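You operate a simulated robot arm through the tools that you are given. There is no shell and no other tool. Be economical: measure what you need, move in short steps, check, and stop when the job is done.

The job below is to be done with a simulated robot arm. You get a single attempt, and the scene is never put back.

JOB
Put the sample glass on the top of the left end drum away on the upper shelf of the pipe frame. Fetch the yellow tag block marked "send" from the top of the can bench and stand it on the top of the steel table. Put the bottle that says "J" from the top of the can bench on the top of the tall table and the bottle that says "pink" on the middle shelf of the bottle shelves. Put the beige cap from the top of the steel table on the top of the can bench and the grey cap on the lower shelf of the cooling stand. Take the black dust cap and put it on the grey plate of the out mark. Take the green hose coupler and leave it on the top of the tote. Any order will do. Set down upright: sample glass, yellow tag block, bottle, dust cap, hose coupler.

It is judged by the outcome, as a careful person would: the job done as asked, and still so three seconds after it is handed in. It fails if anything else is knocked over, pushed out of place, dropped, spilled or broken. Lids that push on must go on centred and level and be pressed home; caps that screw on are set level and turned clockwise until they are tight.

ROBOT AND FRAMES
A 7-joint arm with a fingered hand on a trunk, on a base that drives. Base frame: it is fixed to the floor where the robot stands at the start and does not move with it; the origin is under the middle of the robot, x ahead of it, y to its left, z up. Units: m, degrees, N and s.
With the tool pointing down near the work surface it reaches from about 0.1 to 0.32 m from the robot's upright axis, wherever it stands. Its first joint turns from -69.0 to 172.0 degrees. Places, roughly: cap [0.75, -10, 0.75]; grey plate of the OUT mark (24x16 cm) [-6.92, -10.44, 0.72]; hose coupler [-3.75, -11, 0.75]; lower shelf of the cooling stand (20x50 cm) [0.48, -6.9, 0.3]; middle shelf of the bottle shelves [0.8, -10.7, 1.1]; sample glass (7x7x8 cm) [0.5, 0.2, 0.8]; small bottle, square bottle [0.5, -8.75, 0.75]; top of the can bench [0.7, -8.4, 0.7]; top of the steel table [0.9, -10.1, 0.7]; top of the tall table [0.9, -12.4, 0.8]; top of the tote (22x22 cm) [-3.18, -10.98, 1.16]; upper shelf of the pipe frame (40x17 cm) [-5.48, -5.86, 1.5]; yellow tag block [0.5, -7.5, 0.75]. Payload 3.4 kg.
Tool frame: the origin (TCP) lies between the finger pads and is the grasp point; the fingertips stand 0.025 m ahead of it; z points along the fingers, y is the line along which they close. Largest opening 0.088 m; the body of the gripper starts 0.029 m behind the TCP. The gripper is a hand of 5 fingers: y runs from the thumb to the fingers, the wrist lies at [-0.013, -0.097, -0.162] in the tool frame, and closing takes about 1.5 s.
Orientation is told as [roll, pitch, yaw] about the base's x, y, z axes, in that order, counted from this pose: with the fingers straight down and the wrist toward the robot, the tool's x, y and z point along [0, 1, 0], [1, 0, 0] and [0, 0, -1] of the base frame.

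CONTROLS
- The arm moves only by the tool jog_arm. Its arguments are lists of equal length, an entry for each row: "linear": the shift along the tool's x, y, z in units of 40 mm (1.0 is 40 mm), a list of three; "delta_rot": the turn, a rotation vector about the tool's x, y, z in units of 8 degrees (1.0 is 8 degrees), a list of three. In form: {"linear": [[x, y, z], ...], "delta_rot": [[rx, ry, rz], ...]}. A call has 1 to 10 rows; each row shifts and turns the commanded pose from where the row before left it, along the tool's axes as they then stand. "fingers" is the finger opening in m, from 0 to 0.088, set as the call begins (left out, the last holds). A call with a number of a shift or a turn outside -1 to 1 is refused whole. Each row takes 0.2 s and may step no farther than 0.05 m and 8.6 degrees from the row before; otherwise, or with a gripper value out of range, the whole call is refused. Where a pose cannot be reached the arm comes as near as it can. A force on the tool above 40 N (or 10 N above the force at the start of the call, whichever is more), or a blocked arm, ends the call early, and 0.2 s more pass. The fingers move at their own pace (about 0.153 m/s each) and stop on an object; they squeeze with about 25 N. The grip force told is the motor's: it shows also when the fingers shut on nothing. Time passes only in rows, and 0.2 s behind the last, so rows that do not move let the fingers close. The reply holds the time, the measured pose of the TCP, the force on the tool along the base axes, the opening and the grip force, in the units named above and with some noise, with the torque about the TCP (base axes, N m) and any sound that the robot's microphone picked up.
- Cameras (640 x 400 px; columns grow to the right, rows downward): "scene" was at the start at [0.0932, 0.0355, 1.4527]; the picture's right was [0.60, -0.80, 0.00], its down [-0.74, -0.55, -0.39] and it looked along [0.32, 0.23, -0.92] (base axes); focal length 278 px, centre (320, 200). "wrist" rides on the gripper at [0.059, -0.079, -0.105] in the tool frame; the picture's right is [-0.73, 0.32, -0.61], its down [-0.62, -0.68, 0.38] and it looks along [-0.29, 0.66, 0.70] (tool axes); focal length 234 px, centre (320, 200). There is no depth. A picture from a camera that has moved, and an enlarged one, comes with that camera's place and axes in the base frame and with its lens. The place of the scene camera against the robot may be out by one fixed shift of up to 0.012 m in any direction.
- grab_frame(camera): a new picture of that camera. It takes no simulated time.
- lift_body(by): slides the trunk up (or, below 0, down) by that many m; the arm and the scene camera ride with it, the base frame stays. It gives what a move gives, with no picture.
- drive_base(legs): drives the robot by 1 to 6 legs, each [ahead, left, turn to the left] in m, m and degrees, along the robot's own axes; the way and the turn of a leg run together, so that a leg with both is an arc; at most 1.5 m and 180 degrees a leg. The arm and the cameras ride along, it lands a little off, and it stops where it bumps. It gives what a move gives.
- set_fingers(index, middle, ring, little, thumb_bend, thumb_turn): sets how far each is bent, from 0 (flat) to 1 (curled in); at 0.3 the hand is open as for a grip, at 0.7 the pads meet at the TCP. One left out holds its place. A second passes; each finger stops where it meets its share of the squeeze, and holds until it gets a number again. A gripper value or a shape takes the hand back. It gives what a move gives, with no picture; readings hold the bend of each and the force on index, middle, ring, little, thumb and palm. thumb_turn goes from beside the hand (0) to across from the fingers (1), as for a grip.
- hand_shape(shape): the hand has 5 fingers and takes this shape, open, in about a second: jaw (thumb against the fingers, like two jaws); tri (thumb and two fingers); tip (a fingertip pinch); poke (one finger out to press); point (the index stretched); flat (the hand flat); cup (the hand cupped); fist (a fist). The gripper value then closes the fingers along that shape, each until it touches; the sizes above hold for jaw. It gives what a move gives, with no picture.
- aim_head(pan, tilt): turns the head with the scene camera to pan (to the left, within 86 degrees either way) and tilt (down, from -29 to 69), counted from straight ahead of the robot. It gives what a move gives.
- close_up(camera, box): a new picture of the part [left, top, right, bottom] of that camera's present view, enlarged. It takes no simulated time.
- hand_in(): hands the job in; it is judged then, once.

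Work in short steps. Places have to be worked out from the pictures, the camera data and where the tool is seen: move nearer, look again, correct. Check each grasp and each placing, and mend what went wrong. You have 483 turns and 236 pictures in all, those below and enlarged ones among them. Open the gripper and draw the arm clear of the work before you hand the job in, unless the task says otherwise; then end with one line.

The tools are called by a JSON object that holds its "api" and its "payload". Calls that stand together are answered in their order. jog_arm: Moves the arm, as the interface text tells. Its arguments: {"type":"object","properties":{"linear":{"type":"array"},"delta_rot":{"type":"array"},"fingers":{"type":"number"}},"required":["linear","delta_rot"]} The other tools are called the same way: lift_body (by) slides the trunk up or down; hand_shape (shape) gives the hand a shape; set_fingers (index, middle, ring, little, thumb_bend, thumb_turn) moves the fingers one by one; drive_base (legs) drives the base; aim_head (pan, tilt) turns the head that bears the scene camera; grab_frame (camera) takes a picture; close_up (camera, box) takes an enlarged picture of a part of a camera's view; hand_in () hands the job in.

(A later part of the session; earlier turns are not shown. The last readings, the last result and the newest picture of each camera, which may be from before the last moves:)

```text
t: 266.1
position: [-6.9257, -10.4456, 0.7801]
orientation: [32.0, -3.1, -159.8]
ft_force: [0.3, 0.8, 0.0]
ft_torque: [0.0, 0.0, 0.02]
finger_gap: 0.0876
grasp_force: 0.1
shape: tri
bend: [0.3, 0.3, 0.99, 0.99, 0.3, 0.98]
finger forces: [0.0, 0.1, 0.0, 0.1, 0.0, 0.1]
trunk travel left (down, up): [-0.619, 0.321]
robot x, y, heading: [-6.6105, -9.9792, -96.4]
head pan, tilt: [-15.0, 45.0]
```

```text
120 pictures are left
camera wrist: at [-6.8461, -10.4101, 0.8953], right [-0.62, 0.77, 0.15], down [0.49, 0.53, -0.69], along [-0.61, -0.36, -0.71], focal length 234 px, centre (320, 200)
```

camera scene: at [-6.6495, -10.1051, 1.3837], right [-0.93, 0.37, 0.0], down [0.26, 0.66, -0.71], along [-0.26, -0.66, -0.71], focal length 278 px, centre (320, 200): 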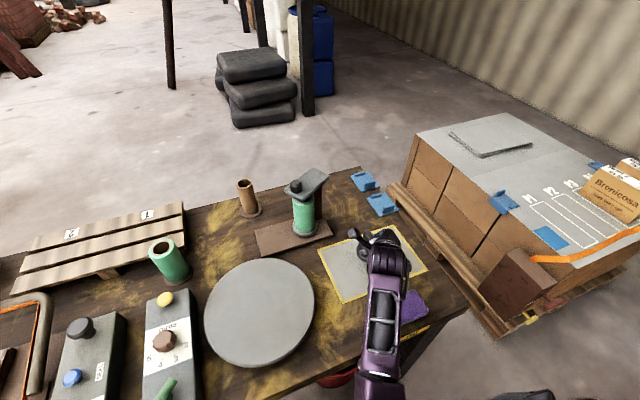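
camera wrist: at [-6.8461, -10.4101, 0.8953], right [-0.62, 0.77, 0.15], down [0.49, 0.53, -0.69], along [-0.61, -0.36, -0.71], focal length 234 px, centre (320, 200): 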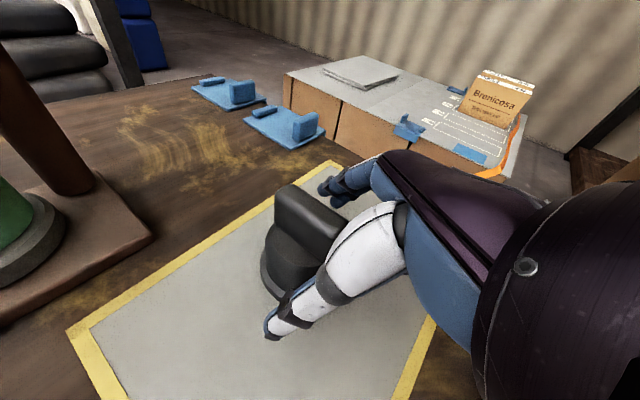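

Released. Withdraw along −z and check the cap.

{"api": "jog_arm", "payload": {"linear": [[0, 0, -0.3], [0, 0, -0.7], [0, 0, -0.8], [0, 0, -0.8]], "delta_rot": [[0, 0, 0], [0, 0, 0], [0, 0, 0], [0, 0, 0]]}}

{"api": "lift_body", "payload": {"by": 0.15}}

{"api": "drive_base", "payload": {"legs": [[-0.25, 0, 0]]}}

{"api": "grab_frame", "payload": {"camera": "scene"}}

```text
t: 267.3
position: [-6.975, -10.3811, 0.8769]
orientation: [28.4, -8.0, -160.7]
ft_force: [-0.8, -0.9, 0.0]
ft_torque: [-0.04, 0.02, 0.0]
finger_gap: 0.0879
grasp_force: 0.1
shape: tri
bend: [0.3, 0.3, 0.99, 0.99, 0.3, 0.98]
finger forces: [0.0, 0.1, 0.0, 0.0, 0.0, 0.1]
trunk travel left (down, up): [-0.619, 0.321]
robot x, y, heading: [-6.6125, -9.9836, -96.6]
head pan, tilt: [-15.0, 45.0]
stopped in row 4: the arm was blocked; the commanded pose is now the measured one
```

```text
t: 269.1
position: [-6.9742, -10.3812, 1.0261]
orientation: [28.4, -7.9, -160.7]
ft_force: [0.2, 0.3, 0.1]
ft_torque: [0.01, 0.02, 0.01]
finger_gap: 0.0877
grasp_force: 0.2
shape: tri
bend: [0.3, 0.3, 0.99, 0.99, 0.3, 0.98]
finger forces: [0.0, 0.0, 0.1, 0.0, 0.1, 0.0]
trunk travel left (down, up): [-0.769, 0.171]
robot x, y, heading: [-6.6092, -9.9797, -96.2]
head pan, tilt: [-15.0, 45.0]
```

```text
t: 270.9
position: [-6.9455, -10.1294, 1.0267]
orientation: [28.4, -8.0, -160.6]
ft_force: [-0.5, 0.6, -0.6]
ft_torque: [-0.03, -0.01, 0.0]
finger_gap: 0.0879
grasp_force: 0.1
shape: tri
bend: [0.3, 0.3, 0.99, 0.99, 0.3, 0.98]
finger forces: [0.0, 0.0, 0.0, 0.0, 0.1, 0.1]
trunk travel left (down, up): [-0.769, 0.171]
robot x, y, heading: [-6.5846, -9.7274, -96.3]
head pan, tilt: [-15.0, 45.0]
```

```text
119 pictures are left
camera scene: at [-6.6212, -9.8545, 1.5039], right [-0.93, 0.37, 0.0], down [0.26, 0.66, -0.71], along [-0.26, -0.66, -0.71], focal length 278 px, centre (320, 200)
```

scene: 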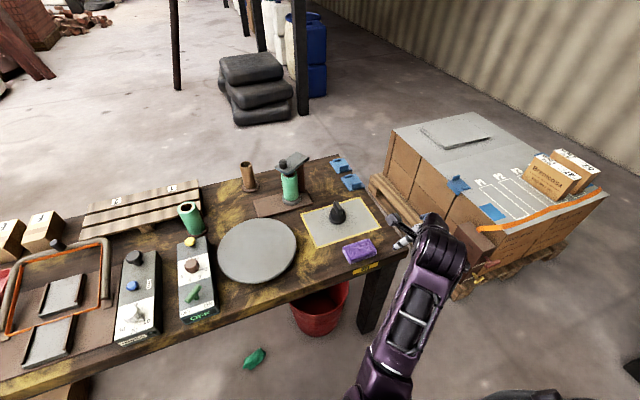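

Dust cap stands upright on the plate. Now to the wall benches: drive along the lane back to x ≈ −1.9 and turn to face +x.

{"api": "drive_base", "payload": {"legs": [[-0.128, 1.163, 0], [-0.128, 1.163, 0], [-0.128, 1.163, 0], [-0.128, 1.163, 0], [0, 0, 96]]}}

{"api": "aim_head", "payload": {"pan": 0, "tilt": 15}}

{"api": "grab_frame", "payload": {"camera": "scene"}}

{"api": "aim_head", "payload": {"pan": 60, "tilt": 15}}

{"api": "grab_frame", "payload": {"camera": "scene"}}

```text
t: 297.6
position: [-1.4639, -10.0199, 1.0264]
orientation: [28.3, -8.0, -63.8]
ft_force: [-0.5, 0.3, 0.3]
ft_torque: [-0.03, -0.04, -0.01]
finger_gap: 0.0881
grasp_force: 0.0
shape: tri
bend: [0.3, 0.3, 0.99, 0.99, 0.3, 0.98]
finger forces: [0.0, 0.0, 0.0, 0.1, 0.0, 0.0]
trunk travel left (down, up): [-0.769, 0.171]
robot x, y, heading: [-1.9044, -9.7084, 0.5]
head pan, tilt: [-15.0, 45.0]
```

```text
t: 298.5
position: [-1.4635, -10.0199, 1.0258]
orientation: [28.3, -8.0, -63.8]
ft_force: [0.2, 0.1, 0.7]
ft_torque: [0.02, 0.0, 0.03]
finger_gap: 0.0877
grasp_force: 0.1
shape: tri
bend: [0.3, 0.3, 0.99, 0.99, 0.3, 0.98]
finger forces: [0.0, 0.1, 0.0, 0.0, 0.0, 0.0]
trunk travel left (down, up): [-0.769, 0.171]
robot x, y, heading: [-1.906, -9.7069, 0.2]
head pan, tilt: [0.0, 15.0]
```

```text
118 pictures are left
camera scene: at [-1.7649, -9.7045, 1.5507], right [0.01, -1.0, 0.0], down [-0.26, 0.0, -0.97], along [0.97, 0.01, -0.26], focal length 278 px, centre (320, 200)
```

scene: 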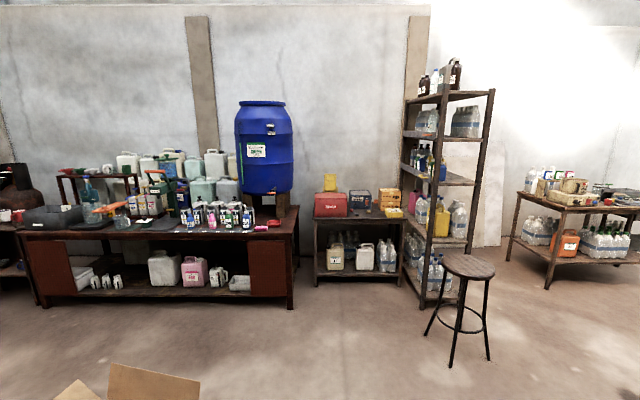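

```text
t: 299.8
position: [-1.4637, -10.0185, 1.0269]
orientation: [28.4, -8.0, -63.8]
ft_force: [0.5, 0.5, -0.2]
ft_torque: [0.01, 0.0, 0.02]
finger_gap: 0.0878
grasp_force: 0.1
shape: tri
bend: [0.3, 0.3, 0.99, 0.99, 0.3, 0.98]
finger forces: [0.0, 0.0, 0.1, 0.1, 0.0, 0.0]
trunk travel left (down, up): [-0.769, 0.171]
robot x, y, heading: [-1.9039, -9.7083, 0.5]
head pan, tilt: [60.0, 15.0]
```

```text
117 pictures are left
camera scene: at [-1.8121, -9.6239, 1.5508], right [0.87, -0.49, 0.0], down [-0.13, -0.22, -0.97], along [0.48, 0.84, -0.26], focal length 278 px, centre (320, 200)
```

scene: 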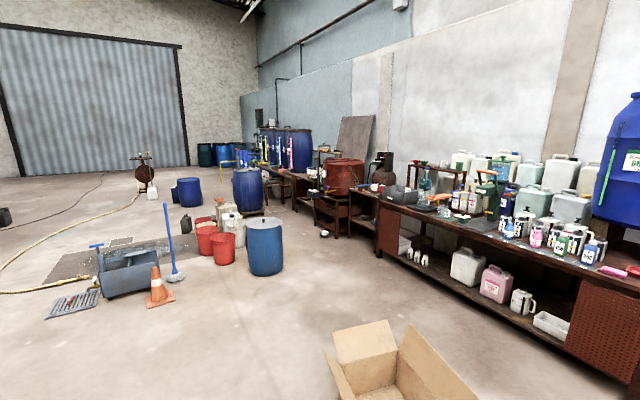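

Bench layout is clear. Zoom on the can bench items and the steel table with bottle shelves.

{"api": "aim_head", "payload": {"pan": 10, "tilt": 15}}

{"api": "close_up", "payload": {"camera": "scene", "box": [200, 160, 392, 270]}}

{"api": "close_up", "payload": {"camera": "scene", "box": [50, 150, 250, 270]}}

{"api": "close_up", "payload": {"camera": "scene", "box": [350, 120, 542, 270]}}

```text
t: 301.0
position: [-1.4639, -10.0196, 1.0271]
orientation: [28.3, -7.9, -63.8]
ft_force: [0.4, 1.6, -0.5]
ft_torque: [0.0, 0.0, -0.03]
finger_gap: 0.0878
grasp_force: 0.1
shape: tri
bend: [0.3, 0.3, 0.99, 0.99, 0.3, 0.98]
finger forces: [0.1, 0.0, 0.0, 0.1, 0.1, 0.1]
trunk travel left (down, up): [-0.769, 0.171]
robot x, y, heading: [-1.9034, -9.7053, 0.5]
head pan, tilt: [10.0, 15.0]
```

```text
3.33 times, centred on (296, 215) of scene
camera zoom: at [-1.7664, -9.6881, 1.5508], right [0.18, -0.98, 0.0], down [-0.25, -0.05, -0.97], along [0.95, 0.18, -0.26], focal length 926 px, centre (400, 150)
```

zoom: 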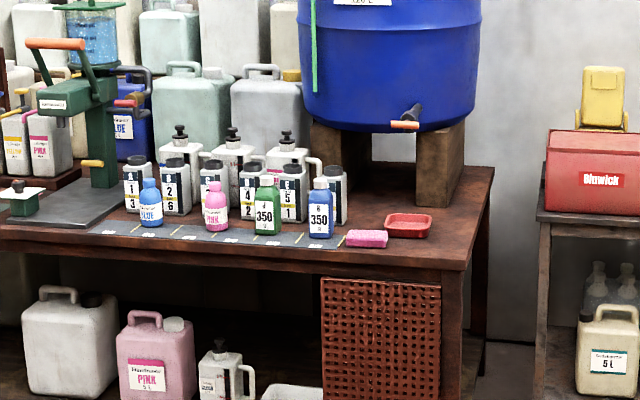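

```text
3.20 times, centred on (150, 210) of scene
camera zoom: at [-1.7664, -9.6881, 1.5508], right [0.18, -0.98, 0.0], down [-0.25, -0.05, -0.97], along [0.95, 0.18, -0.26], focal length 889 px, centre (864, 168)
```

zoom: 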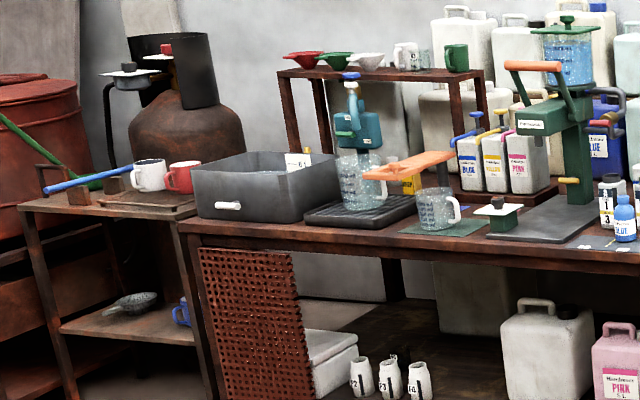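

```text
2.67 times, centred on (446, 195) of scene
camera zoom: at [-1.7664, -9.6881, 1.5508], right [0.18, -0.98, 0.0], down [-0.25, -0.05, -0.97], along [0.95, 0.18, -0.26], focal length 741 px, centre (-16, 213)
```

zoom: 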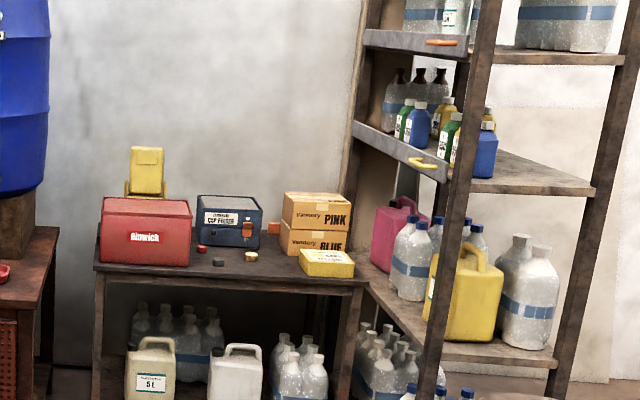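

I see the caps (red, dark grey, beige) on the steel table, bottles on the can bench, and the cooling stand at its left. First re-pose the arm to a near-level pose.

{"api": "jog_arm", "payload": {"linear": [[0.5, 0.1, -0.8], [0.6, 0.1, -0.7], [0.7, 0.1, -0.6], [0.75, 0.1, -0.5], [0.8, 0.1, -0.4]], "delta_rot": [[0, 0.9, 0], [0, 0.9, 0], [0, 0.9, 0], [0, 0.9, 0], [0, 0.9, 0]]}}

```text
t: 301.5
position: [-1.4705, -10.0639, 1.0875]
orientation: [34.6, -15.7, -66.8]
ft_force: [0.3, 0.7, 0.1]
ft_torque: [0.01, -0.02, 0.02]
finger_gap: 0.0881
grasp_force: 0.1
shape: tri
bend: [0.3, 0.3, 0.99, 0.99, 0.3, 0.98]
finger forces: [0.1, 0.0, 0.0, 0.0, 0.0, 0.0]
out of reach, approached as far as the arm can: row 1, 2
trunk travel left (down, up): [-0.769, 0.171]
robot x, y, heading: [-1.9046, -9.7058, 0.6]
head pan, tilt: [10.0, 15.0]
stopped in row 2: the arm was blocked; the commanded pose is now the measured one
```

Blocked by joint limits where it drifted; square the hand up and bring it left and forward first.

{"api": "jog_arm", "payload": {"linear": [[0.31, -0.59, 0.01], [0.31, -0.59, 0.01], [0.31, -0.59, 0.01], [0.3, -0.2, 0.3]], "delta_rot": [[0.8, 0, 0], [0.8, 0, 0], [0.75, 0, 0], [0, 0, 0]]}}

{"api": "jog_arm", "payload": {"linear": [[0.5, 0, -0.8], [0.6, 0, -0.7], [0.7, 0, -0.6], [0.75, 0, -0.5], [0.8, 0, -0.4]], "delta_rot": [[0, 0.9, 0], [0, 0.9, 0], [0, 0.9, 0], [0, 0.9, 0], [0, 0.9, 0]]}}

```text
t: 302.7
position: [-1.4618, -10.0775, 1.1083]
orientation: [33.9, -18.9, -68.7]
ft_force: [-0.2, -1.0, 0.1]
ft_torque: [-0.02, -0.01, -0.01]
finger_gap: 0.0878
grasp_force: 0.1
shape: tri
bend: [0.3, 0.3, 0.99, 0.99, 0.3, 0.98]
finger forces: [0.0, 0.0, 0.0, 0.1, 0.0, 0.1]
out of reach, approached as far as the arm can: row 1, 2, 3
trunk travel left (down, up): [-0.769, 0.171]
robot x, y, heading: [-1.9083, -9.7084, 0.4]
head pan, tilt: [10.0, 15.0]
stopped in row 4: the arm was blocked; the commanded pose is now the measured one
```

```text
t: 303.9
position: [-1.4471, -10.0251, 1.2037]
orientation: [59.4, -21.3, -69.9]
ft_force: [0.4, -0.6, -0.1]
ft_torque: [0.01, -0.03, -0.01]
finger_gap: 0.0878
grasp_force: 0.0
shape: tri
bend: [0.3, 0.3, 0.99, 0.99, 0.3, 0.98]
finger forces: [0.0, 0.0, 0.0, 0.0, 0.1, 0.0]
out of reach, approached as far as the arm can: row 1, 2, 3, 4, 5
trunk travel left (down, up): [-0.769, 0.171]
robot x, y, heading: [-1.9028, -9.7064, 0.5]
head pan, tilt: [10.0, 15.0]
```

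{"api": "jog_arm", "payload": {"linear": [[0, -0.3, 0.2], [0, -0.3, 0.2], [0, -0.3, 0.2], [0, 0, 0], [0, 0, 0]], "delta_rot": [[0.9, 0, 0], [0.9, 0, 0], [0.9, 0, 0], [0.9, 0, 0], [0.9, 0, 0]]}}

{"api": "aim_head", "payload": {"pan": -20, "tilt": 40}}

{"api": "grab_frame", "payload": {"camera": "scene"}}

```text
t: 305.1
position: [-1.4481, -10.0246, 1.2023]
orientation: [59.4, -21.4, -70.0]
ft_force: [-1.1, 0.1, -0.4]
ft_torque: [0.0, 0.04, -0.01]
finger_gap: 0.0879
grasp_force: 0.0
shape: tri
bend: [0.3, 0.3, 0.99, 0.99, 0.3, 0.98]
finger forces: [0.0, 0.0, 0.0, 0.0, 0.0, 0.0]
out of reach, approached as far as the arm can: row 1, 2, 3, 4, 5
trunk travel left (down, up): [-0.769, 0.171]
robot x, y, heading: [-1.9062, -9.708, 0.2]
head pan, tilt: [10.0, 15.0]
```

```text
t: 306.1
position: [-1.4488, -10.0268, 1.2038]
orientation: [59.4, -21.3, -70.0]
ft_force: [-0.7, 0.4, 0.1]
ft_torque: [0.01, 0.02, 0.01]
finger_gap: 0.0876
grasp_force: 0.0
shape: tri
bend: [0.3, 0.3, 0.99, 0.99, 0.3, 0.98]
finger forces: [0.0, 0.0, 0.0, 0.1, 0.0, 0.0]
trunk travel left (down, up): [-0.769, 0.171]
robot x, y, heading: [-1.9014, -9.703, 0.1]
head pan, tilt: [-20.0, 40.0]
```

```text
113 pictures are left
camera scene: at [-1.7781, -9.7336, 1.5113], right [-0.33, -0.94, 0.0], down [-0.61, 0.21, -0.77], along [0.72, -0.26, -0.64], focal length 278 px, centre (320, 200)
```

scene: 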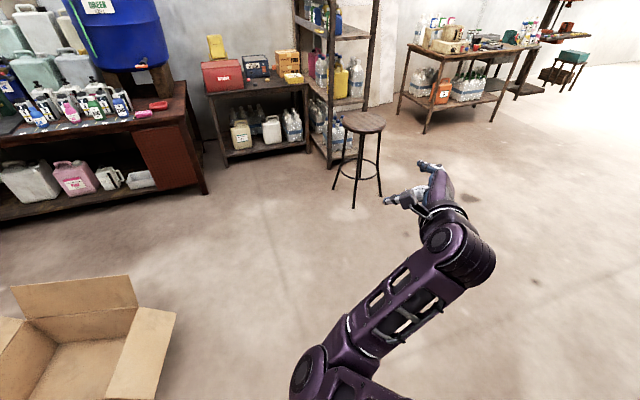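

The arm slid into an elbow-in configuration. Undo the pending command and go upward, toward the level high pose that earlier swung the elbow out.

{"api": "jog_arm", "payload": {"linear": [[0, 0, 0], [0, 0, 0], [0, 0.3, -0.2], [0, 0.3, -0.2], [0, 0.3, -0.2]], "delta_rot": [[-0.9, 0, 0], [-0.9, 0, 0], [-0.9, 0, 0], [-0.9, 0, 0], [-0.9, 0, 0]]}}

{"api": "jog_arm", "payload": {"linear": [[0.8, 0.36, -0.47], [0.8, 0.36, -0.47], [0.8, 0.36, -0.47], [0.8, 0.36, -0.47]], "delta_rot": [[0, 0, 0], [0, 0, 0], [0, 0, 0], [0, 0, 0]]}}

```text
t: 306.7
position: [-1.4514, -10.0451, 1.2355]
orientation: [67.4, -32.9, -86.9]
ft_force: [0.6, 0.9, -0.3]
ft_torque: [0.0, 0.02, 0.02]
finger_gap: 0.0878
grasp_force: 0.1
shape: tri
bend: [0.3, 0.3, 0.99, 0.99, 0.3, 0.98]
finger forces: [0.0, 0.0, 0.1, 0.0, 0.1, 0.0]
trunk travel left (down, up): [-0.769, 0.171]
robot x, y, heading: [-1.9101, -9.7074, 0.6]
head pan, tilt: [-20.0, 40.0]
stopped in row 3: the arm was blocked; the commanded pose is now the measured one
```

```text
t: 307.7
position: [-1.4594, -10.0171, 1.391]
orientation: [67.6, -32.9, -86.8]
ft_force: [-0.6, -0.7, -0.2]
ft_torque: [0.03, 0.01, 0.01]
finger_gap: 0.0881
grasp_force: 0.0
shape: tri
bend: [0.3, 0.3, 0.99, 0.99, 0.3, 0.98]
finger forces: [0.0, 0.1, 0.0, 0.0, 0.0, 0.0]
out of reach, approached as far as the arm can: row 1, 2
trunk travel left (down, up): [-0.769, 0.171]
robot x, y, heading: [-1.9027, -9.7084, 0.5]
head pan, tilt: [-20.0, 40.0]
```

Now rotate to the level orientation (about 54°) at this height.

{"api": "jog_arm", "payload": {"linear": [[0, 0, 0], [0, 0, 0], [0, 0, 0], [0, 0, 0], [0, 0, 0], [0, 0, 0], [0, 0, 0]], "delta_rot": [[0.657, 0.539, 0.456], [0.657, 0.539, 0.456], [0.657, 0.539, 0.456], [0.657, 0.539, 0.456], [0.657, 0.539, 0.456], [0.657, 0.539, 0.456], [0.657, 0.539, 0.456]]}}

{"api": "grab_frame", "payload": {"camera": "scene"}}

```text
t: 309.3
position: [-1.3723, -10.0147, 1.3318]
orientation: [78.5, -12.7, -70.0]
ft_force: [-0.1, -0.1, -0.1]
ft_torque: [0.02, -0.01, -0.01]
finger_gap: 0.0878
grasp_force: 0.0
shape: tri
bend: [0.3, 0.3, 0.99, 0.99, 0.3, 0.98]
finger forces: [0.0, 0.0, 0.0, 0.0, 0.0, 0.0]
out of reach, approached as far as the arm can: row 1, 2, 3, 4, 5, 6, 7
trunk travel left (down, up): [-0.769, 0.171]
robot x, y, heading: [-1.9037, -9.709, 0.5]
head pan, tilt: [-20.0, 40.0]
```

```text
112 pictures are left
camera scene: at [-1.7781, -9.7335, 1.5112], right [-0.34, -0.94, 0.0], down [-0.61, 0.22, -0.77], along [0.72, -0.26, -0.64], focal length 278 px, centre (320, 200)
```

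scene: 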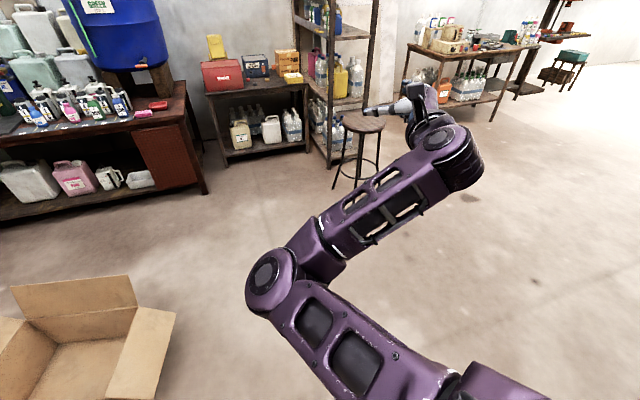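

Elbow is tucked inward. Swing the hand left and across the front so the elbow swings out, then come back.

{"api": "jog_arm", "payload": {"linear": [[0, -0.82, 0.57], [0, -0.82, 0.57], [0, -0.82, 0.57], [0, -0.82, 0.57], [0, -0.82, 0.57], [0, -0.82, 0.57], [0, -0.82, 0.57], [0, -0.82, 0.57]], "delta_rot": [[0, 0, 0], [0, 0, 0], [0, 0, 0], [0, 0, 0], [0, 0, 0], [0, 0, 0], [0, 0, 0], [0, 0, 0]]}}

{"api": "grab_frame", "payload": {"camera": "scene"}}

```text
t: 311.3
position: [-1.2778, -9.7684, 1.2428]
orientation: [78.6, -18.6, -74.6]
ft_force: [-0.4, -0.8, 0.6]
ft_torque: [-0.04, 0.01, -0.04]
finger_gap: 0.0878
grasp_force: 0.1
shape: tri
bend: [0.3, 0.3, 0.99, 0.99, 0.3, 0.98]
finger forces: [0.0, 0.0, 0.0, 0.1, 0.1, 0.1]
trunk travel left (down, up): [-0.769, 0.171]
robot x, y, heading: [-1.9059, -9.7086, 0.2]
head pan, tilt: [-20.0, 40.0]
stopped in row 8: the arm was blocked; the commanded pose is now the measured one
```

```text
111 pictures are left
camera scene: at [-1.7784, -9.7345, 1.5112], right [-0.34, -0.94, 0.0], down [-0.61, 0.22, -0.77], along [0.72, -0.26, -0.64], focal length 278 px, centre (320, 200)
```

scene: 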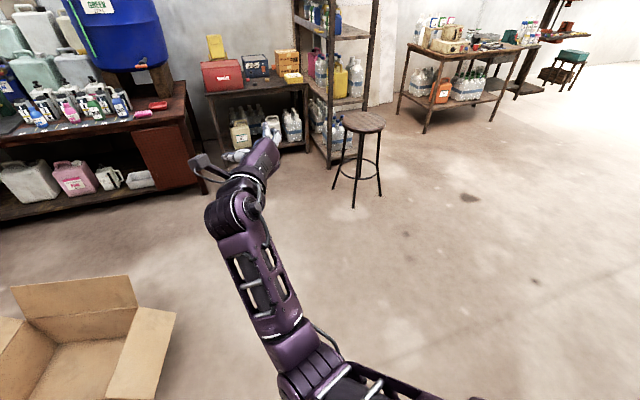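

Arm is nearly straight now. Rotate to the working orientation (25° pitch, level thumb–finger line), then draw back to the right.

{"api": "jog_arm", "payload": {"linear": [[0, 0, 0], [0, 0, 0], [0, 0, 0], [0, 0, 0]], "delta_rot": [[0.545, -0.35, 0.42], [0.545, -0.35, 0.42], [0.545, -0.35, 0.42], [0.545, -0.35, 0.42]]}}

{"api": "jog_arm", "payload": {"linear": [[0, 0.2, -0.7], [0, 0.2, -0.7], [0, 0.2, -0.7], [0, 0.3, -0.6], [0, 0.5, -0.5]], "delta_rot": [[0, 0, 0], [0, 0, 0], [0, 0, 0], [0, 0, 0], [0, 0, 0]]}}

{"api": "grab_frame", "payload": {"camera": "scene"}}

```text
t: 312.5
position: [-1.2749, -9.7915, 1.2384]
orientation: [63.9, -2.7, -64.2]
ft_force: [-0.7, 0.1, -0.4]
ft_torque: [0.02, -0.01, 0.02]
finger_gap: 0.0878
grasp_force: 0.1
shape: tri
bend: [0.3, 0.3, 0.99, 0.99, 0.3, 0.98]
finger forces: [0.0, 0.0, 0.0, 0.0, 0.1, 0.0]
trunk travel left (down, up): [-0.769, 0.171]
robot x, y, heading: [-1.9045, -9.7052, 0.2]
head pan, tilt: [-20.0, 40.0]
stopped in row 4: the arm was blocked; the commanded pose is now the measured one
```

```text
t: 313.7
position: [-1.3135, -9.9015, 1.2582]
orientation: [63.6, -4.1, -65.3]
ft_force: [0.7, 0.7, -0.5]
ft_torque: [-0.02, -0.01, 0.03]
finger_gap: 0.088
grasp_force: 0.0
shape: tri
bend: [0.3, 0.3, 0.99, 0.99, 0.3, 0.98]
finger forces: [0.0, 0.0, 0.1, 0.0, 0.0, 0.1]
out of reach, approached as far as the arm can: row 2, 3, 4, 5
trunk travel left (down, up): [-0.769, 0.171]
robot x, y, heading: [-1.9044, -9.7096, 0.6]
head pan, tilt: [-20.0, 40.0]
```

```text
110 pictures are left
camera scene: at [-1.7779, -9.7341, 1.5111], right [-0.34, -0.94, 0.0], down [-0.61, 0.22, -0.77], along [0.72, -0.26, -0.64], focal length 278 px, centre (320, 200)
```

scene: 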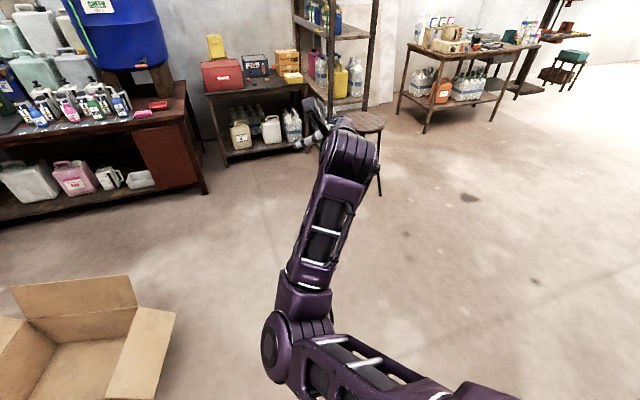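

Elbow still in. The earlier flip happened on rising level from 1.47 to 1.60; replicate that: level the hand, then rise with a little retraction.

{"api": "jog_arm", "payload": {"linear": [[0.3, 0, -0.3], [0.3, 0, -0.3], [0.3, 0, -0.3], [0.3, 0, -0.3], [0.5, 0, -0.3], [0.5, 0, -0.3]], "delta_rot": [[0, 0.82, 0], [0, 0.82, 0], [0, 0.82, 0], [0, 0.82, 0], [0.7, 0, 0], [0.7, 0, 0]]}}

{"api": "jog_arm", "payload": {"linear": [[0.8, -0.1, -0.3], [0.8, -0.1, -0.3], [0.8, -0.1, -0.2], [0.8, -0.1, -0.2]], "delta_rot": [[0, 0, 0], [0, 0, 0], [0, 0, 0], [0, 0, 0]]}}

{"api": "grab_frame", "payload": {"camera": "scene"}}

```text
t: 315.1
position: [-1.364, -9.9216, 1.3651]
orientation: [92.6, -4.0, -54.9]
ft_force: [0.8, -1.2, -0.4]
ft_torque: [0.0, 0.01, 0.05]
finger_gap: 0.0881
grasp_force: 0.0
shape: tri
bend: [0.3, 0.3, 0.99, 0.99, 0.3, 0.98]
finger forces: [0.0, 0.0, 0.0, 0.0, 0.0, 0.0]
out of reach, approached as far as the arm can: row 6
trunk travel left (down, up): [-0.769, 0.171]
robot x, y, heading: [-1.9043, -9.7029, 0.5]
head pan, tilt: [-20.0, 40.0]
```

```text
t: 316.1
position: [-1.4103, -9.9199, 1.4846]
orientation: [89.8, -2.2, -52.8]
ft_force: [0.4, -0.4, 0.1]
ft_torque: [0.02, 0.05, -0.01]
finger_gap: 0.088
grasp_force: 0.0
shape: tri
bend: [0.3, 0.3, 0.99, 0.99, 0.3, 0.98]
finger forces: [0.0, 0.1, 0.0, 0.0, 0.0, 0.0]
trunk travel left (down, up): [-0.769, 0.171]
robot x, y, heading: [-1.9066, -9.7052, 0.5]
head pan, tilt: [-20.0, 40.0]
```

```text
109 pictures are left
camera scene: at [-1.7799, -9.7351, 1.5112], right [-0.34, -0.94, 0.0], down [-0.6, 0.22, -0.77], along [0.72, -0.26, -0.64], focal length 278 px, centre (320, 200)
```

scene: 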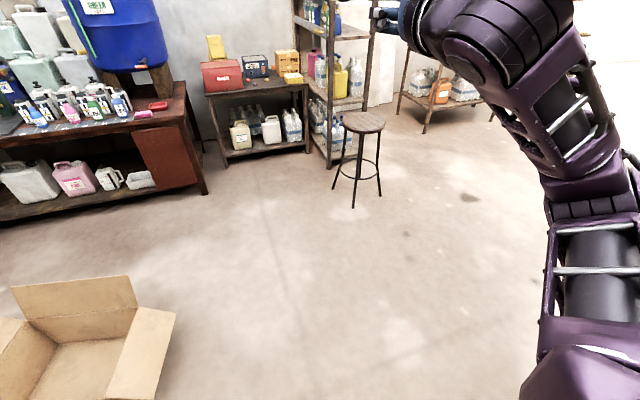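

The elbow is out again. Now pitch the hand ~25° down and lower the arm (as done before, same route), then drive toward the can bench.

{"api": "jog_arm", "payload": {"linear": [[-0.8, 0, 0], [-0.8, 0, 0.2], [-0.8, 0, 0.3], [-0.8, 0, 0.4], [-0.8, 0, 0.4]], "delta_rot": [[0, -0.8, 0], [0, -0.8, 0], [0, -0.8, 0], [0, -0.8, 0], [0, 0, 0]]}}

{"api": "drive_base", "payload": {"legs": [[0.9, -0.1, 0], [0.75, -0.1, 0]]}}

{"api": "aim_head", "payload": {"pan": 45, "tilt": 25}}

{"api": "grab_frame", "payload": {"camera": "scene"}}

```text
t: 317.3
position: [-1.393, -9.918, 1.313]
orientation: [64.1, -2.4, -52.9]
ft_force: [0.3, 0.1, 0.1]
ft_torque: [0.01, 0.04, 0.03]
finger_gap: 0.0879
grasp_force: 0.1
shape: tri
bend: [0.3, 0.3, 0.99, 0.99, 0.3, 0.98]
finger forces: [0.1, 0.0, 0.0, 0.1, 0.0, 0.0]
trunk travel left (down, up): [-0.769, 0.171]
robot x, y, heading: [-1.9056, -9.7068, 0.5]
head pan, tilt: [-20.0, 40.0]
```

```text
t: 325.7
position: [0.2563, -10.0949, 1.3137]
orientation: [64.2, -2.4, -52.4]
ft_force: [0.1, -0.4, 0.4]
ft_torque: [-0.01, 0.01, -0.01]
finger_gap: 0.088
grasp_force: 0.0
shape: tri
bend: [0.3, 0.3, 0.99, 0.99, 0.3, 0.98]
finger forces: [0.0, 0.0, 0.0, 0.1, 0.0, 0.0]
trunk travel left (down, up): [-0.769, 0.171]
robot x, y, heading: [-0.2579, -9.8882, 0.9]
head pan, tilt: [-20.0, 40.0]
```

```text
t: 327.1
position: [0.2573, -10.0952, 1.3131]
orientation: [64.2, -2.5, -52.4]
ft_force: [-0.3, -1.2, -0.8]
ft_torque: [-0.02, 0.01, -0.01]
finger_gap: 0.0877
grasp_force: 0.1
shape: tri
bend: [0.3, 0.3, 0.99, 0.99, 0.3, 0.98]
finger forces: [0.1, 0.0, 0.0, 0.0, 0.0, 0.1]
trunk travel left (down, up): [-0.769, 0.171]
robot x, y, heading: [-0.253, -9.8889, 0.9]
head pan, tilt: [45.0, 25.0]
```

```text
108 pictures are left
camera scene: at [-0.1454, -9.8213, 1.5345], right [0.72, -0.7, 0.0], down [-0.29, -0.3, -0.91], along [0.63, 0.65, -0.42], focal length 278 px, centre (320, 200)
```

scene: 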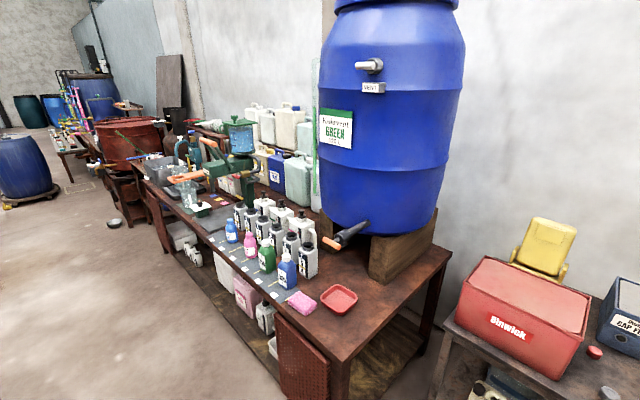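

Zoom on the bottles to read the labels, and look at the steel table caps.

{"api": "close_up", "payload": {"camera": "scene", "box": [210, 180, 346, 310]}}

{"api": "aim_head", "payload": {"pan": 0, "tilt": 35}}

{"api": "grab_frame", "payload": {"camera": "scene"}}

```text
3.08 times, centred on (278, 245) of scene
camera zoom: at [-0.1454, -9.8213, 1.5345], right [0.72, -0.7, 0.0], down [-0.29, -0.3, -0.91], along [0.63, 0.65, -0.42], focal length 855 px, centre (449, 62)
```

zoom: 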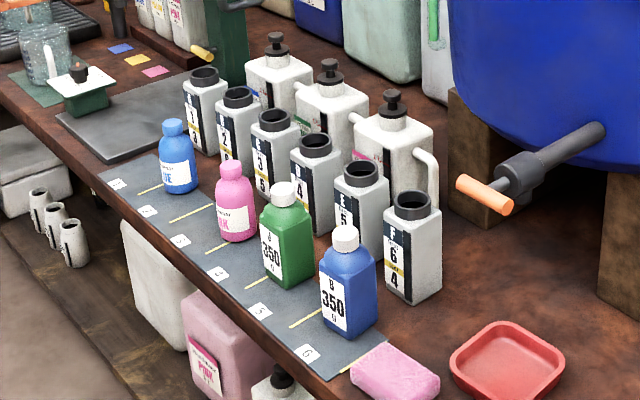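

```text
t: 328.2
position: [0.2571, -10.0942, 1.3127]
orientation: [64.2, -2.6, -52.4]
ft_force: [-0.3, 0.2, 0.4]
ft_torque: [0.03, -0.01, 0.0]
finger_gap: 0.0881
grasp_force: 0.0
shape: tri
bend: [0.3, 0.3, 0.99, 0.99, 0.3, 0.98]
finger forces: [0.1, 0.0, 0.0, 0.0, 0.1, 0.1]
trunk travel left (down, up): [-0.769, 0.171]
robot x, y, heading: [-0.2529, -9.8885, 0.5]
head pan, tilt: [0.0, 35.0]
```

```text
106 pictures are left
camera scene: at [-0.1216, -9.8859, 1.5188], right [0.02, -1.0, 0.0], down [-0.57, -0.01, -0.82], along [0.82, 0.01, -0.57], focal length 278 px, centre (320, 200)
```

scene: 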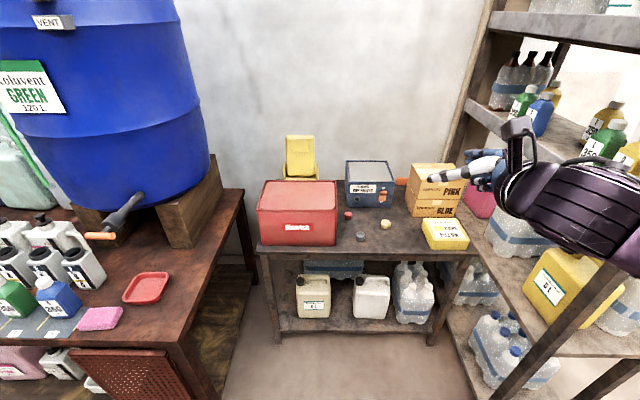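

Caps: grey ≈ (0.77, −10.05), beige ≈ (0.85, −10.17). For these low objects I need a steep hand. Pitch down in free space as far as ~70°.

{"api": "jog_arm", "payload": {"linear": [[-0.85, 0, 0.4], [-0.8, 0, 0.5], [-0.75, 0, 0.6], [-0.68, 0, 0.7], [-0.6, 0, 0.75], [-0.5, 0, 0.8], [-0.4, 0, 0.85]], "delta_rot": [[0, -0.9, 0], [0, -0.9, 0], [0, -0.9, 0], [0, -0.9, 0], [0, -0.9, 0], [0, -0.9, 0], [0, 0, 0]]}}

{"api": "grab_frame", "payload": {"camera": "scene"}}

```text
t: 329.8
position: [0.2549, -10.1118, 1.0469]
orientation: [20.9, -2.3, -52.4]
ft_force: [0.1, 0.4, -1.0]
ft_torque: [0.03, 0.0, 0.0]
finger_gap: 0.0879
grasp_force: 0.1
shape: tri
bend: [0.3, 0.3, 0.99, 0.99, 0.3, 0.98]
finger forces: [0.1, 0.0, 0.0, 0.0, 0.0, 0.0]
trunk travel left (down, up): [-0.769, 0.171]
robot x, y, heading: [-0.2575, -9.889, 0.9]
head pan, tilt: [0.0, 35.0]
```

```text
105 pictures are left
camera scene: at [-0.1214, -9.8876, 1.5188], right [0.01, -1.0, 0.0], down [-0.57, -0.01, -0.82], along [0.82, 0.01, -0.57], focal length 278 px, centre (320, 200)
```

scene: 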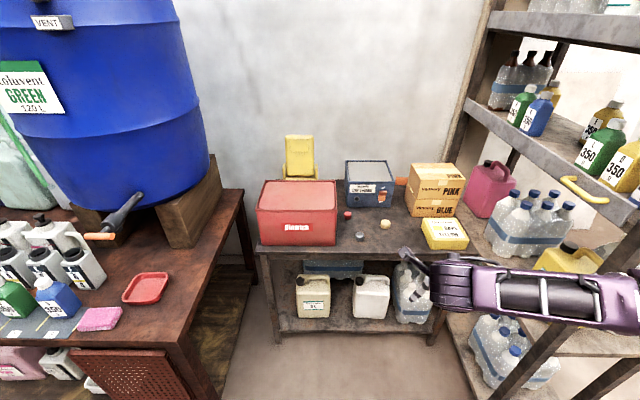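

69° pitch works. Drive so the hand is above the grey cap, keeping height.

{"api": "drive_base", "payload": {"legs": [[0.47, 0.054, 0]]}}

{"api": "lift_body", "payload": {"by": -0.15}}

{"api": "grab_frame", "payload": {"camera": "wrist"}}

{"api": "grab_frame", "payload": {"camera": "scene"}}

```text
t: 332.6
position: [0.7236, -10.0505, 1.0479]
orientation: [21.0, -2.5, -52.4]
ft_force: [0.4, -0.2, -1.1]
ft_torque: [0.0, 0.03, 0.0]
finger_gap: 0.0879
grasp_force: 0.0
shape: tri
bend: [0.3, 0.3, 0.99, 0.99, 0.3, 0.98]
finger forces: [0.0, 0.1, 0.1, 0.2, 0.0, 0.1]
trunk travel left (down, up): [-0.769, 0.171]
robot x, y, heading: [0.2145, -9.8296, 0.7]
head pan, tilt: [0.0, 35.0]
```

```text
t: 334.4
position: [0.7245, -10.0503, 0.8979]
orientation: [21.0, -2.5, -52.4]
ft_force: [-0.1, 0.4, 0.3]
ft_torque: [-0.02, -0.01, 0.0]
finger_gap: 0.0878
grasp_force: 0.1
shape: tri
bend: [0.3, 0.3, 0.99, 0.99, 0.3, 0.98]
finger forces: [0.0, 0.0, 0.0, 0.0, 0.1, 0.1]
trunk travel left (down, up): [-0.619, 0.321]
robot x, y, heading: [0.2097, -9.8239, 0.6]
head pan, tilt: [0.0, 35.0]
```

```text
104 pictures are left
camera wrist: at [0.6875, -9.9727, 1.0133], right [-0.52, -0.79, 0.32], down [-0.75, 0.25, -0.61], along [0.4, -0.56, -0.72], focal length 234 px, centre (320, 200)
```

wrist: 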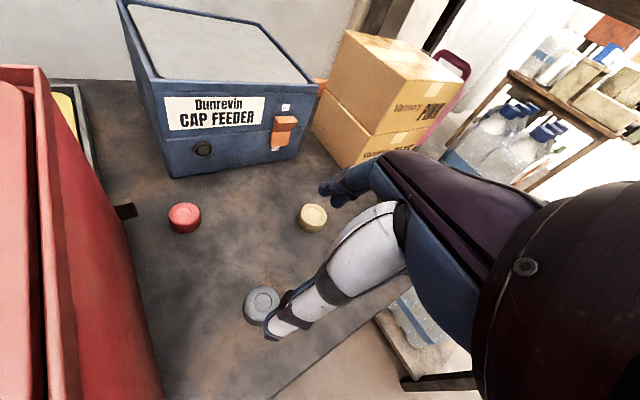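

```text
103 pictures are left
camera scene: at [0.3476, -9.8254, 1.3688], right [0.01, -1.0, 0.0], down [-0.57, -0.01, -0.82], along [0.82, 0.01, -0.57], focal length 278 px, centre (320, 200)
```

scene: 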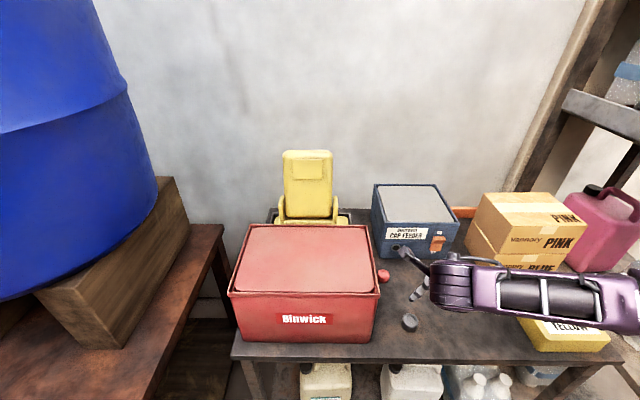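

Grey cap ≈ (0.745, −10.045) on a 0.70 m top; hand is already nearly above it. Lower by 11 cm and re-check.

{"api": "lift_body", "payload": {"by": -0.11}}

{"api": "grab_frame", "payload": {"camera": "wrist"}}

```text
t: 335.8
position: [0.7228, -10.0504, 0.7878]
orientation: [20.9, -2.5, -52.4]
ft_force: [0.2, -1.0, -0.2]
ft_torque: [0.03, 0.01, 0.02]
finger_gap: 0.0879
grasp_force: 0.1
shape: tri
bend: [0.3, 0.3, 0.99, 0.99, 0.3, 0.98]
finger forces: [0.0, 0.0, 0.0, 0.1, 0.0, 0.0]
trunk travel left (down, up): [-0.509, 0.431]
robot x, y, heading: [0.2118, -9.8294, 0.4]
head pan, tilt: [0.0, 35.0]
```

```text
102 pictures are left
camera wrist: at [0.6875, -9.9727, 0.9033], right [-0.52, -0.79, 0.32], down [-0.75, 0.25, -0.61], along [0.4, -0.56, -0.72], focal length 234 px, centre (320, 200)
```

wrist: 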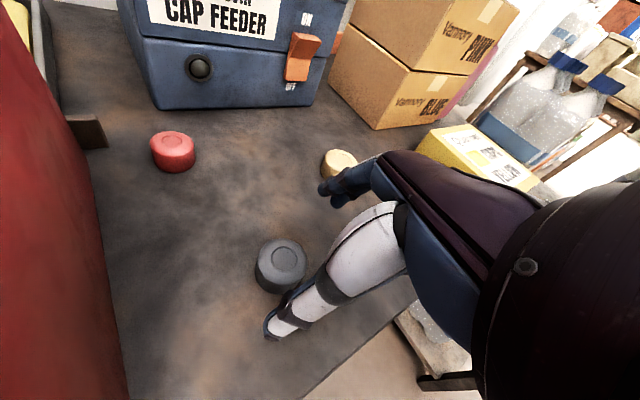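

Triangulated grey cap (0.7425, −10.044, 0.713). Descend to TCP z 0.727 and pinch.

{"api": "jog_arm", "payload": {"linear": [[-0.17, 0.03, 0.48], [-0.17, 0.03, 0.48], [-0.17, 0.03, 0.48]], "delta_rot": [[0, 0, 0], [0, 0, 0], [0, 0, 0]]}}

{"api": "grab_frame", "payload": {"camera": "wrist"}}

```text
t: 336.6
position: [0.7338, -10.0547, 0.7413]
orientation: [22.3, -3.4, -52.8]
ft_force: [-5.0, -0.5, 21.5]
ft_torque: [-0.11, 0.03, 0.04]
finger_gap: 0.0872
grasp_force: 0.2
shape: tri
bend: [0.3, 0.3, 0.99, 0.99, 0.23, 0.97]
finger forces: [0.1, 12.1, 0.1, 0.0, 8.4, 0.1]
trunk travel left (down, up): [-0.509, 0.431]
robot x, y, heading: [0.2077, -9.828, 0.7]
head pan, tilt: [0.0, 35.0]
stopped in row 3: the force on the tool passed its limit at 47 N (the readings are from after the stop); the commanded pose is now the measured one
```

```text
101 pictures are left
camera wrist: at [0.6938, -9.9768, 0.8559], right [-0.53, -0.79, 0.31], down [-0.73, 0.25, -0.63], along [0.42, -0.56, -0.71], focal length 234 px, centre (320, 200)
```

wrist: 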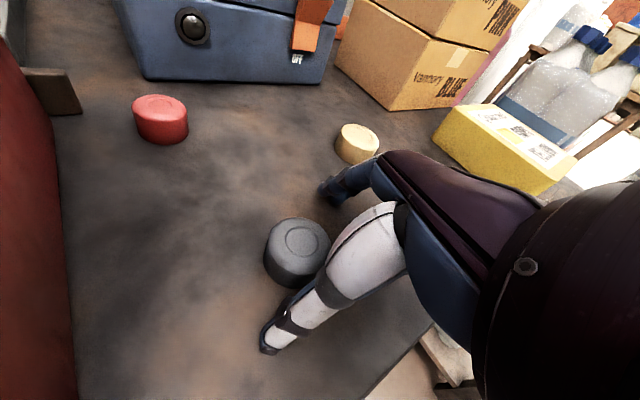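

The open fingertips touched the table at 0.741. Back up 6 mm and close; the cap is right between them.

{"api": "jog_arm", "payload": {"linear": [[0.05, 0, -0.17], [0, 0, 0]], "delta_rot": [[0, 0, 0], [0, 0, 0]]}}

{"api": "jog_arm", "payload": {"linear": [[0, 0, 0], [0, 0, 0], [0, 0, 0], [0, 0, 0], [0, 0, 0], [0, 0, 0], [0, 0, 0], [0, 0, 0]], "delta_rot": [[0, 0, 0], [0, 0, 0], [0, 0, 0], [0, 0, 0], [0, 0, 0], [0, 0, 0], [0, 0, 0], [0, 0, 0]], "fingers": 0.0}}

{"api": "grab_frame", "payload": {"camera": "wrist"}}

```text
t: 337.2
position: [0.7308, -10.056, 0.7443]
orientation: [21.7, -3.1, -52.8]
ft_force: [0.0, 0.2, 1.2]
ft_torque: [0.02, -0.06, -0.02]
finger_gap: 0.0879
grasp_force: 0.0
shape: tri
bend: [0.3, 0.3, 0.99, 0.99, 0.28, 0.97]
finger forces: [0.0, 1.4, 0.0, 0.0, 0.5, 0.0]
trunk travel left (down, up): [-0.509, 0.431]
robot x, y, heading: [0.2135, -9.8267, 0.6]
head pan, tilt: [0.0, 35.0]
```

```text
t: 339.0
position: [0.7296, -10.0549, 0.7457]
orientation: [22.0, -3.3, -52.8]
ft_force: [-2.7, 3.0, 19.3]
ft_torque: [0.69, 0.4, 0.02]
finger_gap: 0.033
grasp_force: 25.0
shape: tri
bend: [0.7, 0.52, 1.0, 1.0, 0.61, 0.99]
finger forces: [17.2, 0.1, 0.0, 0.0, 37.1, 0.0]
trunk travel left (down, up): [-0.509, 0.431]
robot x, y, heading: [0.215, -9.8272, 0.7]
head pan, tilt: [0.0, 35.0]
```

```text
100 pictures are left
camera wrist: at [0.6921, -9.9764, 0.861], right [-0.53, -0.79, 0.31], down [-0.74, 0.25, -0.63], along [0.42, -0.56, -0.71], focal length 234 px, centre (320, 200)
```

wrist: 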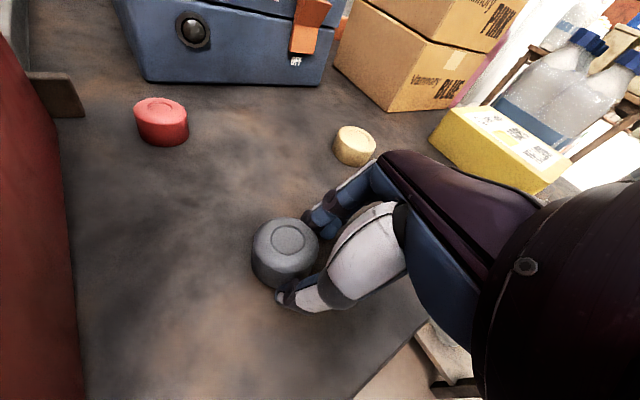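

The pads meet too high, pushing the cap forward. Open partly (65 mm), rise, re-centre over the cap at (0.748, −10.040), and go lower before closing.

{"api": "jog_arm", "payload": {"linear": [[0.2, 0, -0.5], [0.15, 0, -0.3], [0, 0, 0], [0, 0, 0], [0, 0, 0]], "delta_rot": [[0, 0, 0], [0, 0, 0], [0, 0, 0], [0, 0, 0], [0, 0, 0]], "fingers": 0.068}}

{"api": "grab_frame", "payload": {"camera": "wrist"}}

```text
t: 340.2
position: [0.7325, -10.054, 0.7781]
orientation: [21.8, -3.1, -52.6]
ft_force: [0.0, 1.3, 0.2]
ft_torque: [0.01, 0.0, -0.01]
finger_gap: 0.068
grasp_force: 0.0
shape: tri
bend: [0.27, 0.35, 0.99, 0.99, 0.52, 0.99]
finger forces: [0.0, 0.1, 0.0, 0.0, 0.0, 0.1]
trunk travel left (down, up): [-0.509, 0.431]
robot x, y, heading: [0.2152, -9.8287, 0.9]
head pan, tilt: [0.0, 35.0]
```

```text
99 pictures are left
camera wrist: at [0.6941, -9.9756, 0.8934], right [-0.53, -0.79, 0.31], down [-0.74, 0.25, -0.62], along [0.41, -0.56, -0.72], focal length 234 px, centre (320, 200)
```

wrist: 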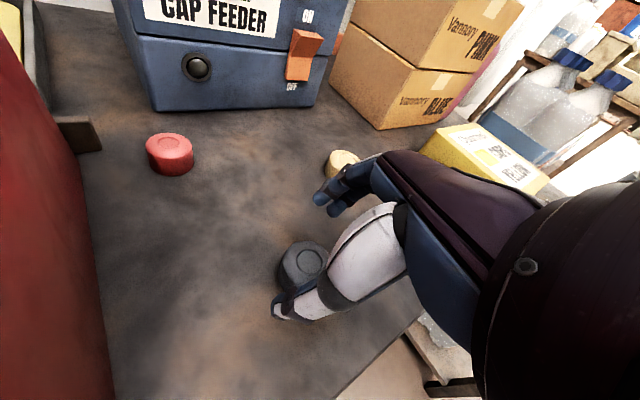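

Cap now at about (0.740, −10.059). Use a symmetric half-open hand (0.42) so the tips don't over-reach, and re-centre above it.

{"api": "set_fingers", "payload": {"index": 0.4, "middle": 0.4, "ring": 1.0, "little": 1.0, "thumb_bend": 0.4, "thumb_turn": 1.0}}

{"api": "jog_arm", "payload": {"linear": [[-0.4, 0.16, -0.1], [-0.3, 0, 0.3]], "delta_rot": [[0, 0, 0], [0, 0, 0]]}}

{"api": "grab_frame", "payload": {"camera": "wrist"}}

```text
t: 341.2
position: [0.7323, -10.0531, 0.7784]
orientation: [21.9, -3.1, -52.7]
ft_force: [0.0, 0.5, -0.1]
ft_torque: [0.0, 0.0, 0.0]
finger_gap: 0.0632
grasp_force: 0.0
shape: fingers
bend: [0.4, 0.4, 1.0, 1.0, 0.4, 0.99]
finger forces: [0.0, 0.1, 0.0, 0.1, 0.1, 0.0]
trunk travel left (down, up): [-0.509, 0.431]
robot x, y, heading: [0.2134, -9.8303, 0.6]
head pan, tilt: [0.0, 35.0]
```

```text
t: 341.8
position: [0.7193, -10.0742, 0.7605]
orientation: [21.8, -3.2, -52.7]
ft_force: [0.4, 0.5, 0.6]
ft_torque: [-0.03, 0.0, 0.0]
finger_gap: 0.0633
grasp_force: 0.1
shape: fingers
bend: [0.4, 0.4, 1.0, 1.0, 0.4, 0.99]
finger forces: [0.1, 0.1, 0.1, 0.0, 0.1, 0.0]
trunk travel left (down, up): [-0.509, 0.431]
robot x, y, heading: [0.2137, -9.8253, 0.8]
head pan, tilt: [0.0, 35.0]
```

```text
98 pictures are left
camera wrist: at [0.6801, -9.9959, 0.8758], right [-0.53, -0.79, 0.31], down [-0.74, 0.25, -0.62], along [0.41, -0.56, -0.72], focal length 234 px, centre (320, 200)
```

wrist: 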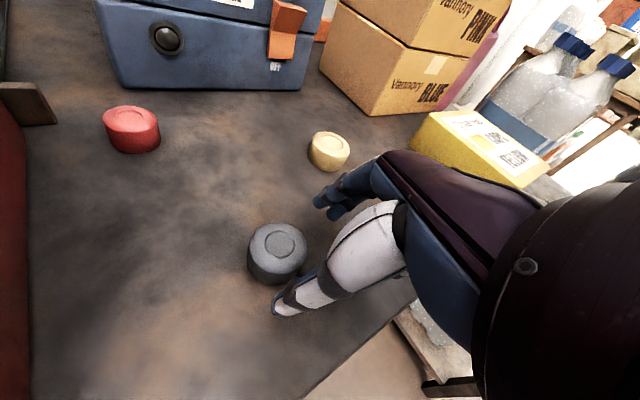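

Advance 25 mm to TCP z ≈ 0.738 around the cap, then close.

{"api": "jog_arm", "payload": {"linear": [[0, 0.08, 0.3], [0, 0, 0.3]], "delta_rot": [[0, 0, 0], [0, 0, 0]]}}

{"api": "grab_frame", "payload": {"camera": "wrist"}}

```text
t: 342.4
position: [0.7261, -10.071, 0.7467]
orientation: [22.4, -3.7, -52.9]
ft_force: [-3.6, -4.3, 30.7]
ft_torque: [-0.09, 0.11, -0.05]
finger_gap: 0.0642
grasp_force: 15.1
shape: fingers
bend: [0.4, 0.37, 1.0, 1.0, 0.4, 0.98]
finger forces: [0.0, 15.0, 0.0, 0.0, 14.5, 0.0]
trunk travel left (down, up): [-0.509, 0.431]
robot x, y, heading: [0.212, -9.8305, 0.7]
head pan, tilt: [0.0, 35.0]
```

```text
97 pictures are left
camera wrist: at [0.687, -9.9934, 0.8603], right [-0.54, -0.79, 0.3], down [-0.73, 0.25, -0.64], along [0.42, -0.56, -0.71], focal length 234 px, centre (320, 200)
```

wrist: 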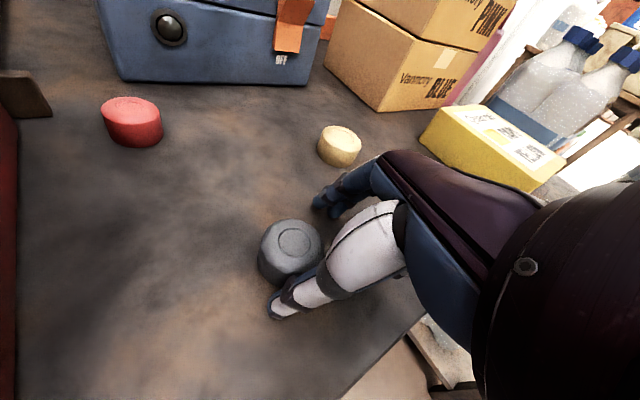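

Tips touch the table again. I'll close while descending a little, so the pads stay at cap height as the fingers curl.

{"api": "jog_arm", "payload": {"linear": [[0, 0, -0.2], [0, 0, 0], [0, 0, 0.05], [0, 0, 0.07], [0, 0, 0.08], [0, 0, 0.08], [0, 0, 0.05], [0, 0, 0], [0, 0, 0]], "delta_rot": [[0, 0, 0], [0, 0, 0], [0, 0, 0], [0, 0, 0], [0, 0, 0], [0, 0, 0], [0, 0, 0], [0, 0, 0], [0, 0, 0]], "fingers": 0.0}}

{"api": "grab_frame", "payload": {"camera": "wrist"}}

```text
t: 344.4
position: [0.7285, -10.0708, 0.7397]
orientation: [22.2, -3.4, -52.9]
ft_force: [1.6, -7.9, 31.9]
ft_torque: [-0.19, -0.09, -0.03]
finger_gap: 0.0142
grasp_force: 25.3
shape: tri
bend: [0.7, 0.78, 1.0, 1.0, 0.85, 1.0]
finger forces: [16.1, 21.6, 0.0, 0.2, 0.0, 0.0]
trunk travel left (down, up): [-0.509, 0.431]
robot x, y, heading: [0.2112, -9.8283, 0.9]
head pan, tilt: [0.0, 35.0]
```

```text
96 pictures are left
camera wrist: at [0.6893, -9.9922, 0.8533], right [-0.54, -0.79, 0.31], down [-0.73, 0.25, -0.63], along [0.42, -0.56, -0.71], focal length 234 px, centre (320, 200)
```

wrist: 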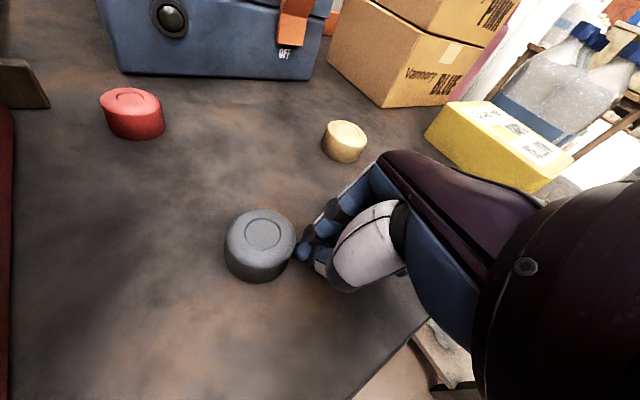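

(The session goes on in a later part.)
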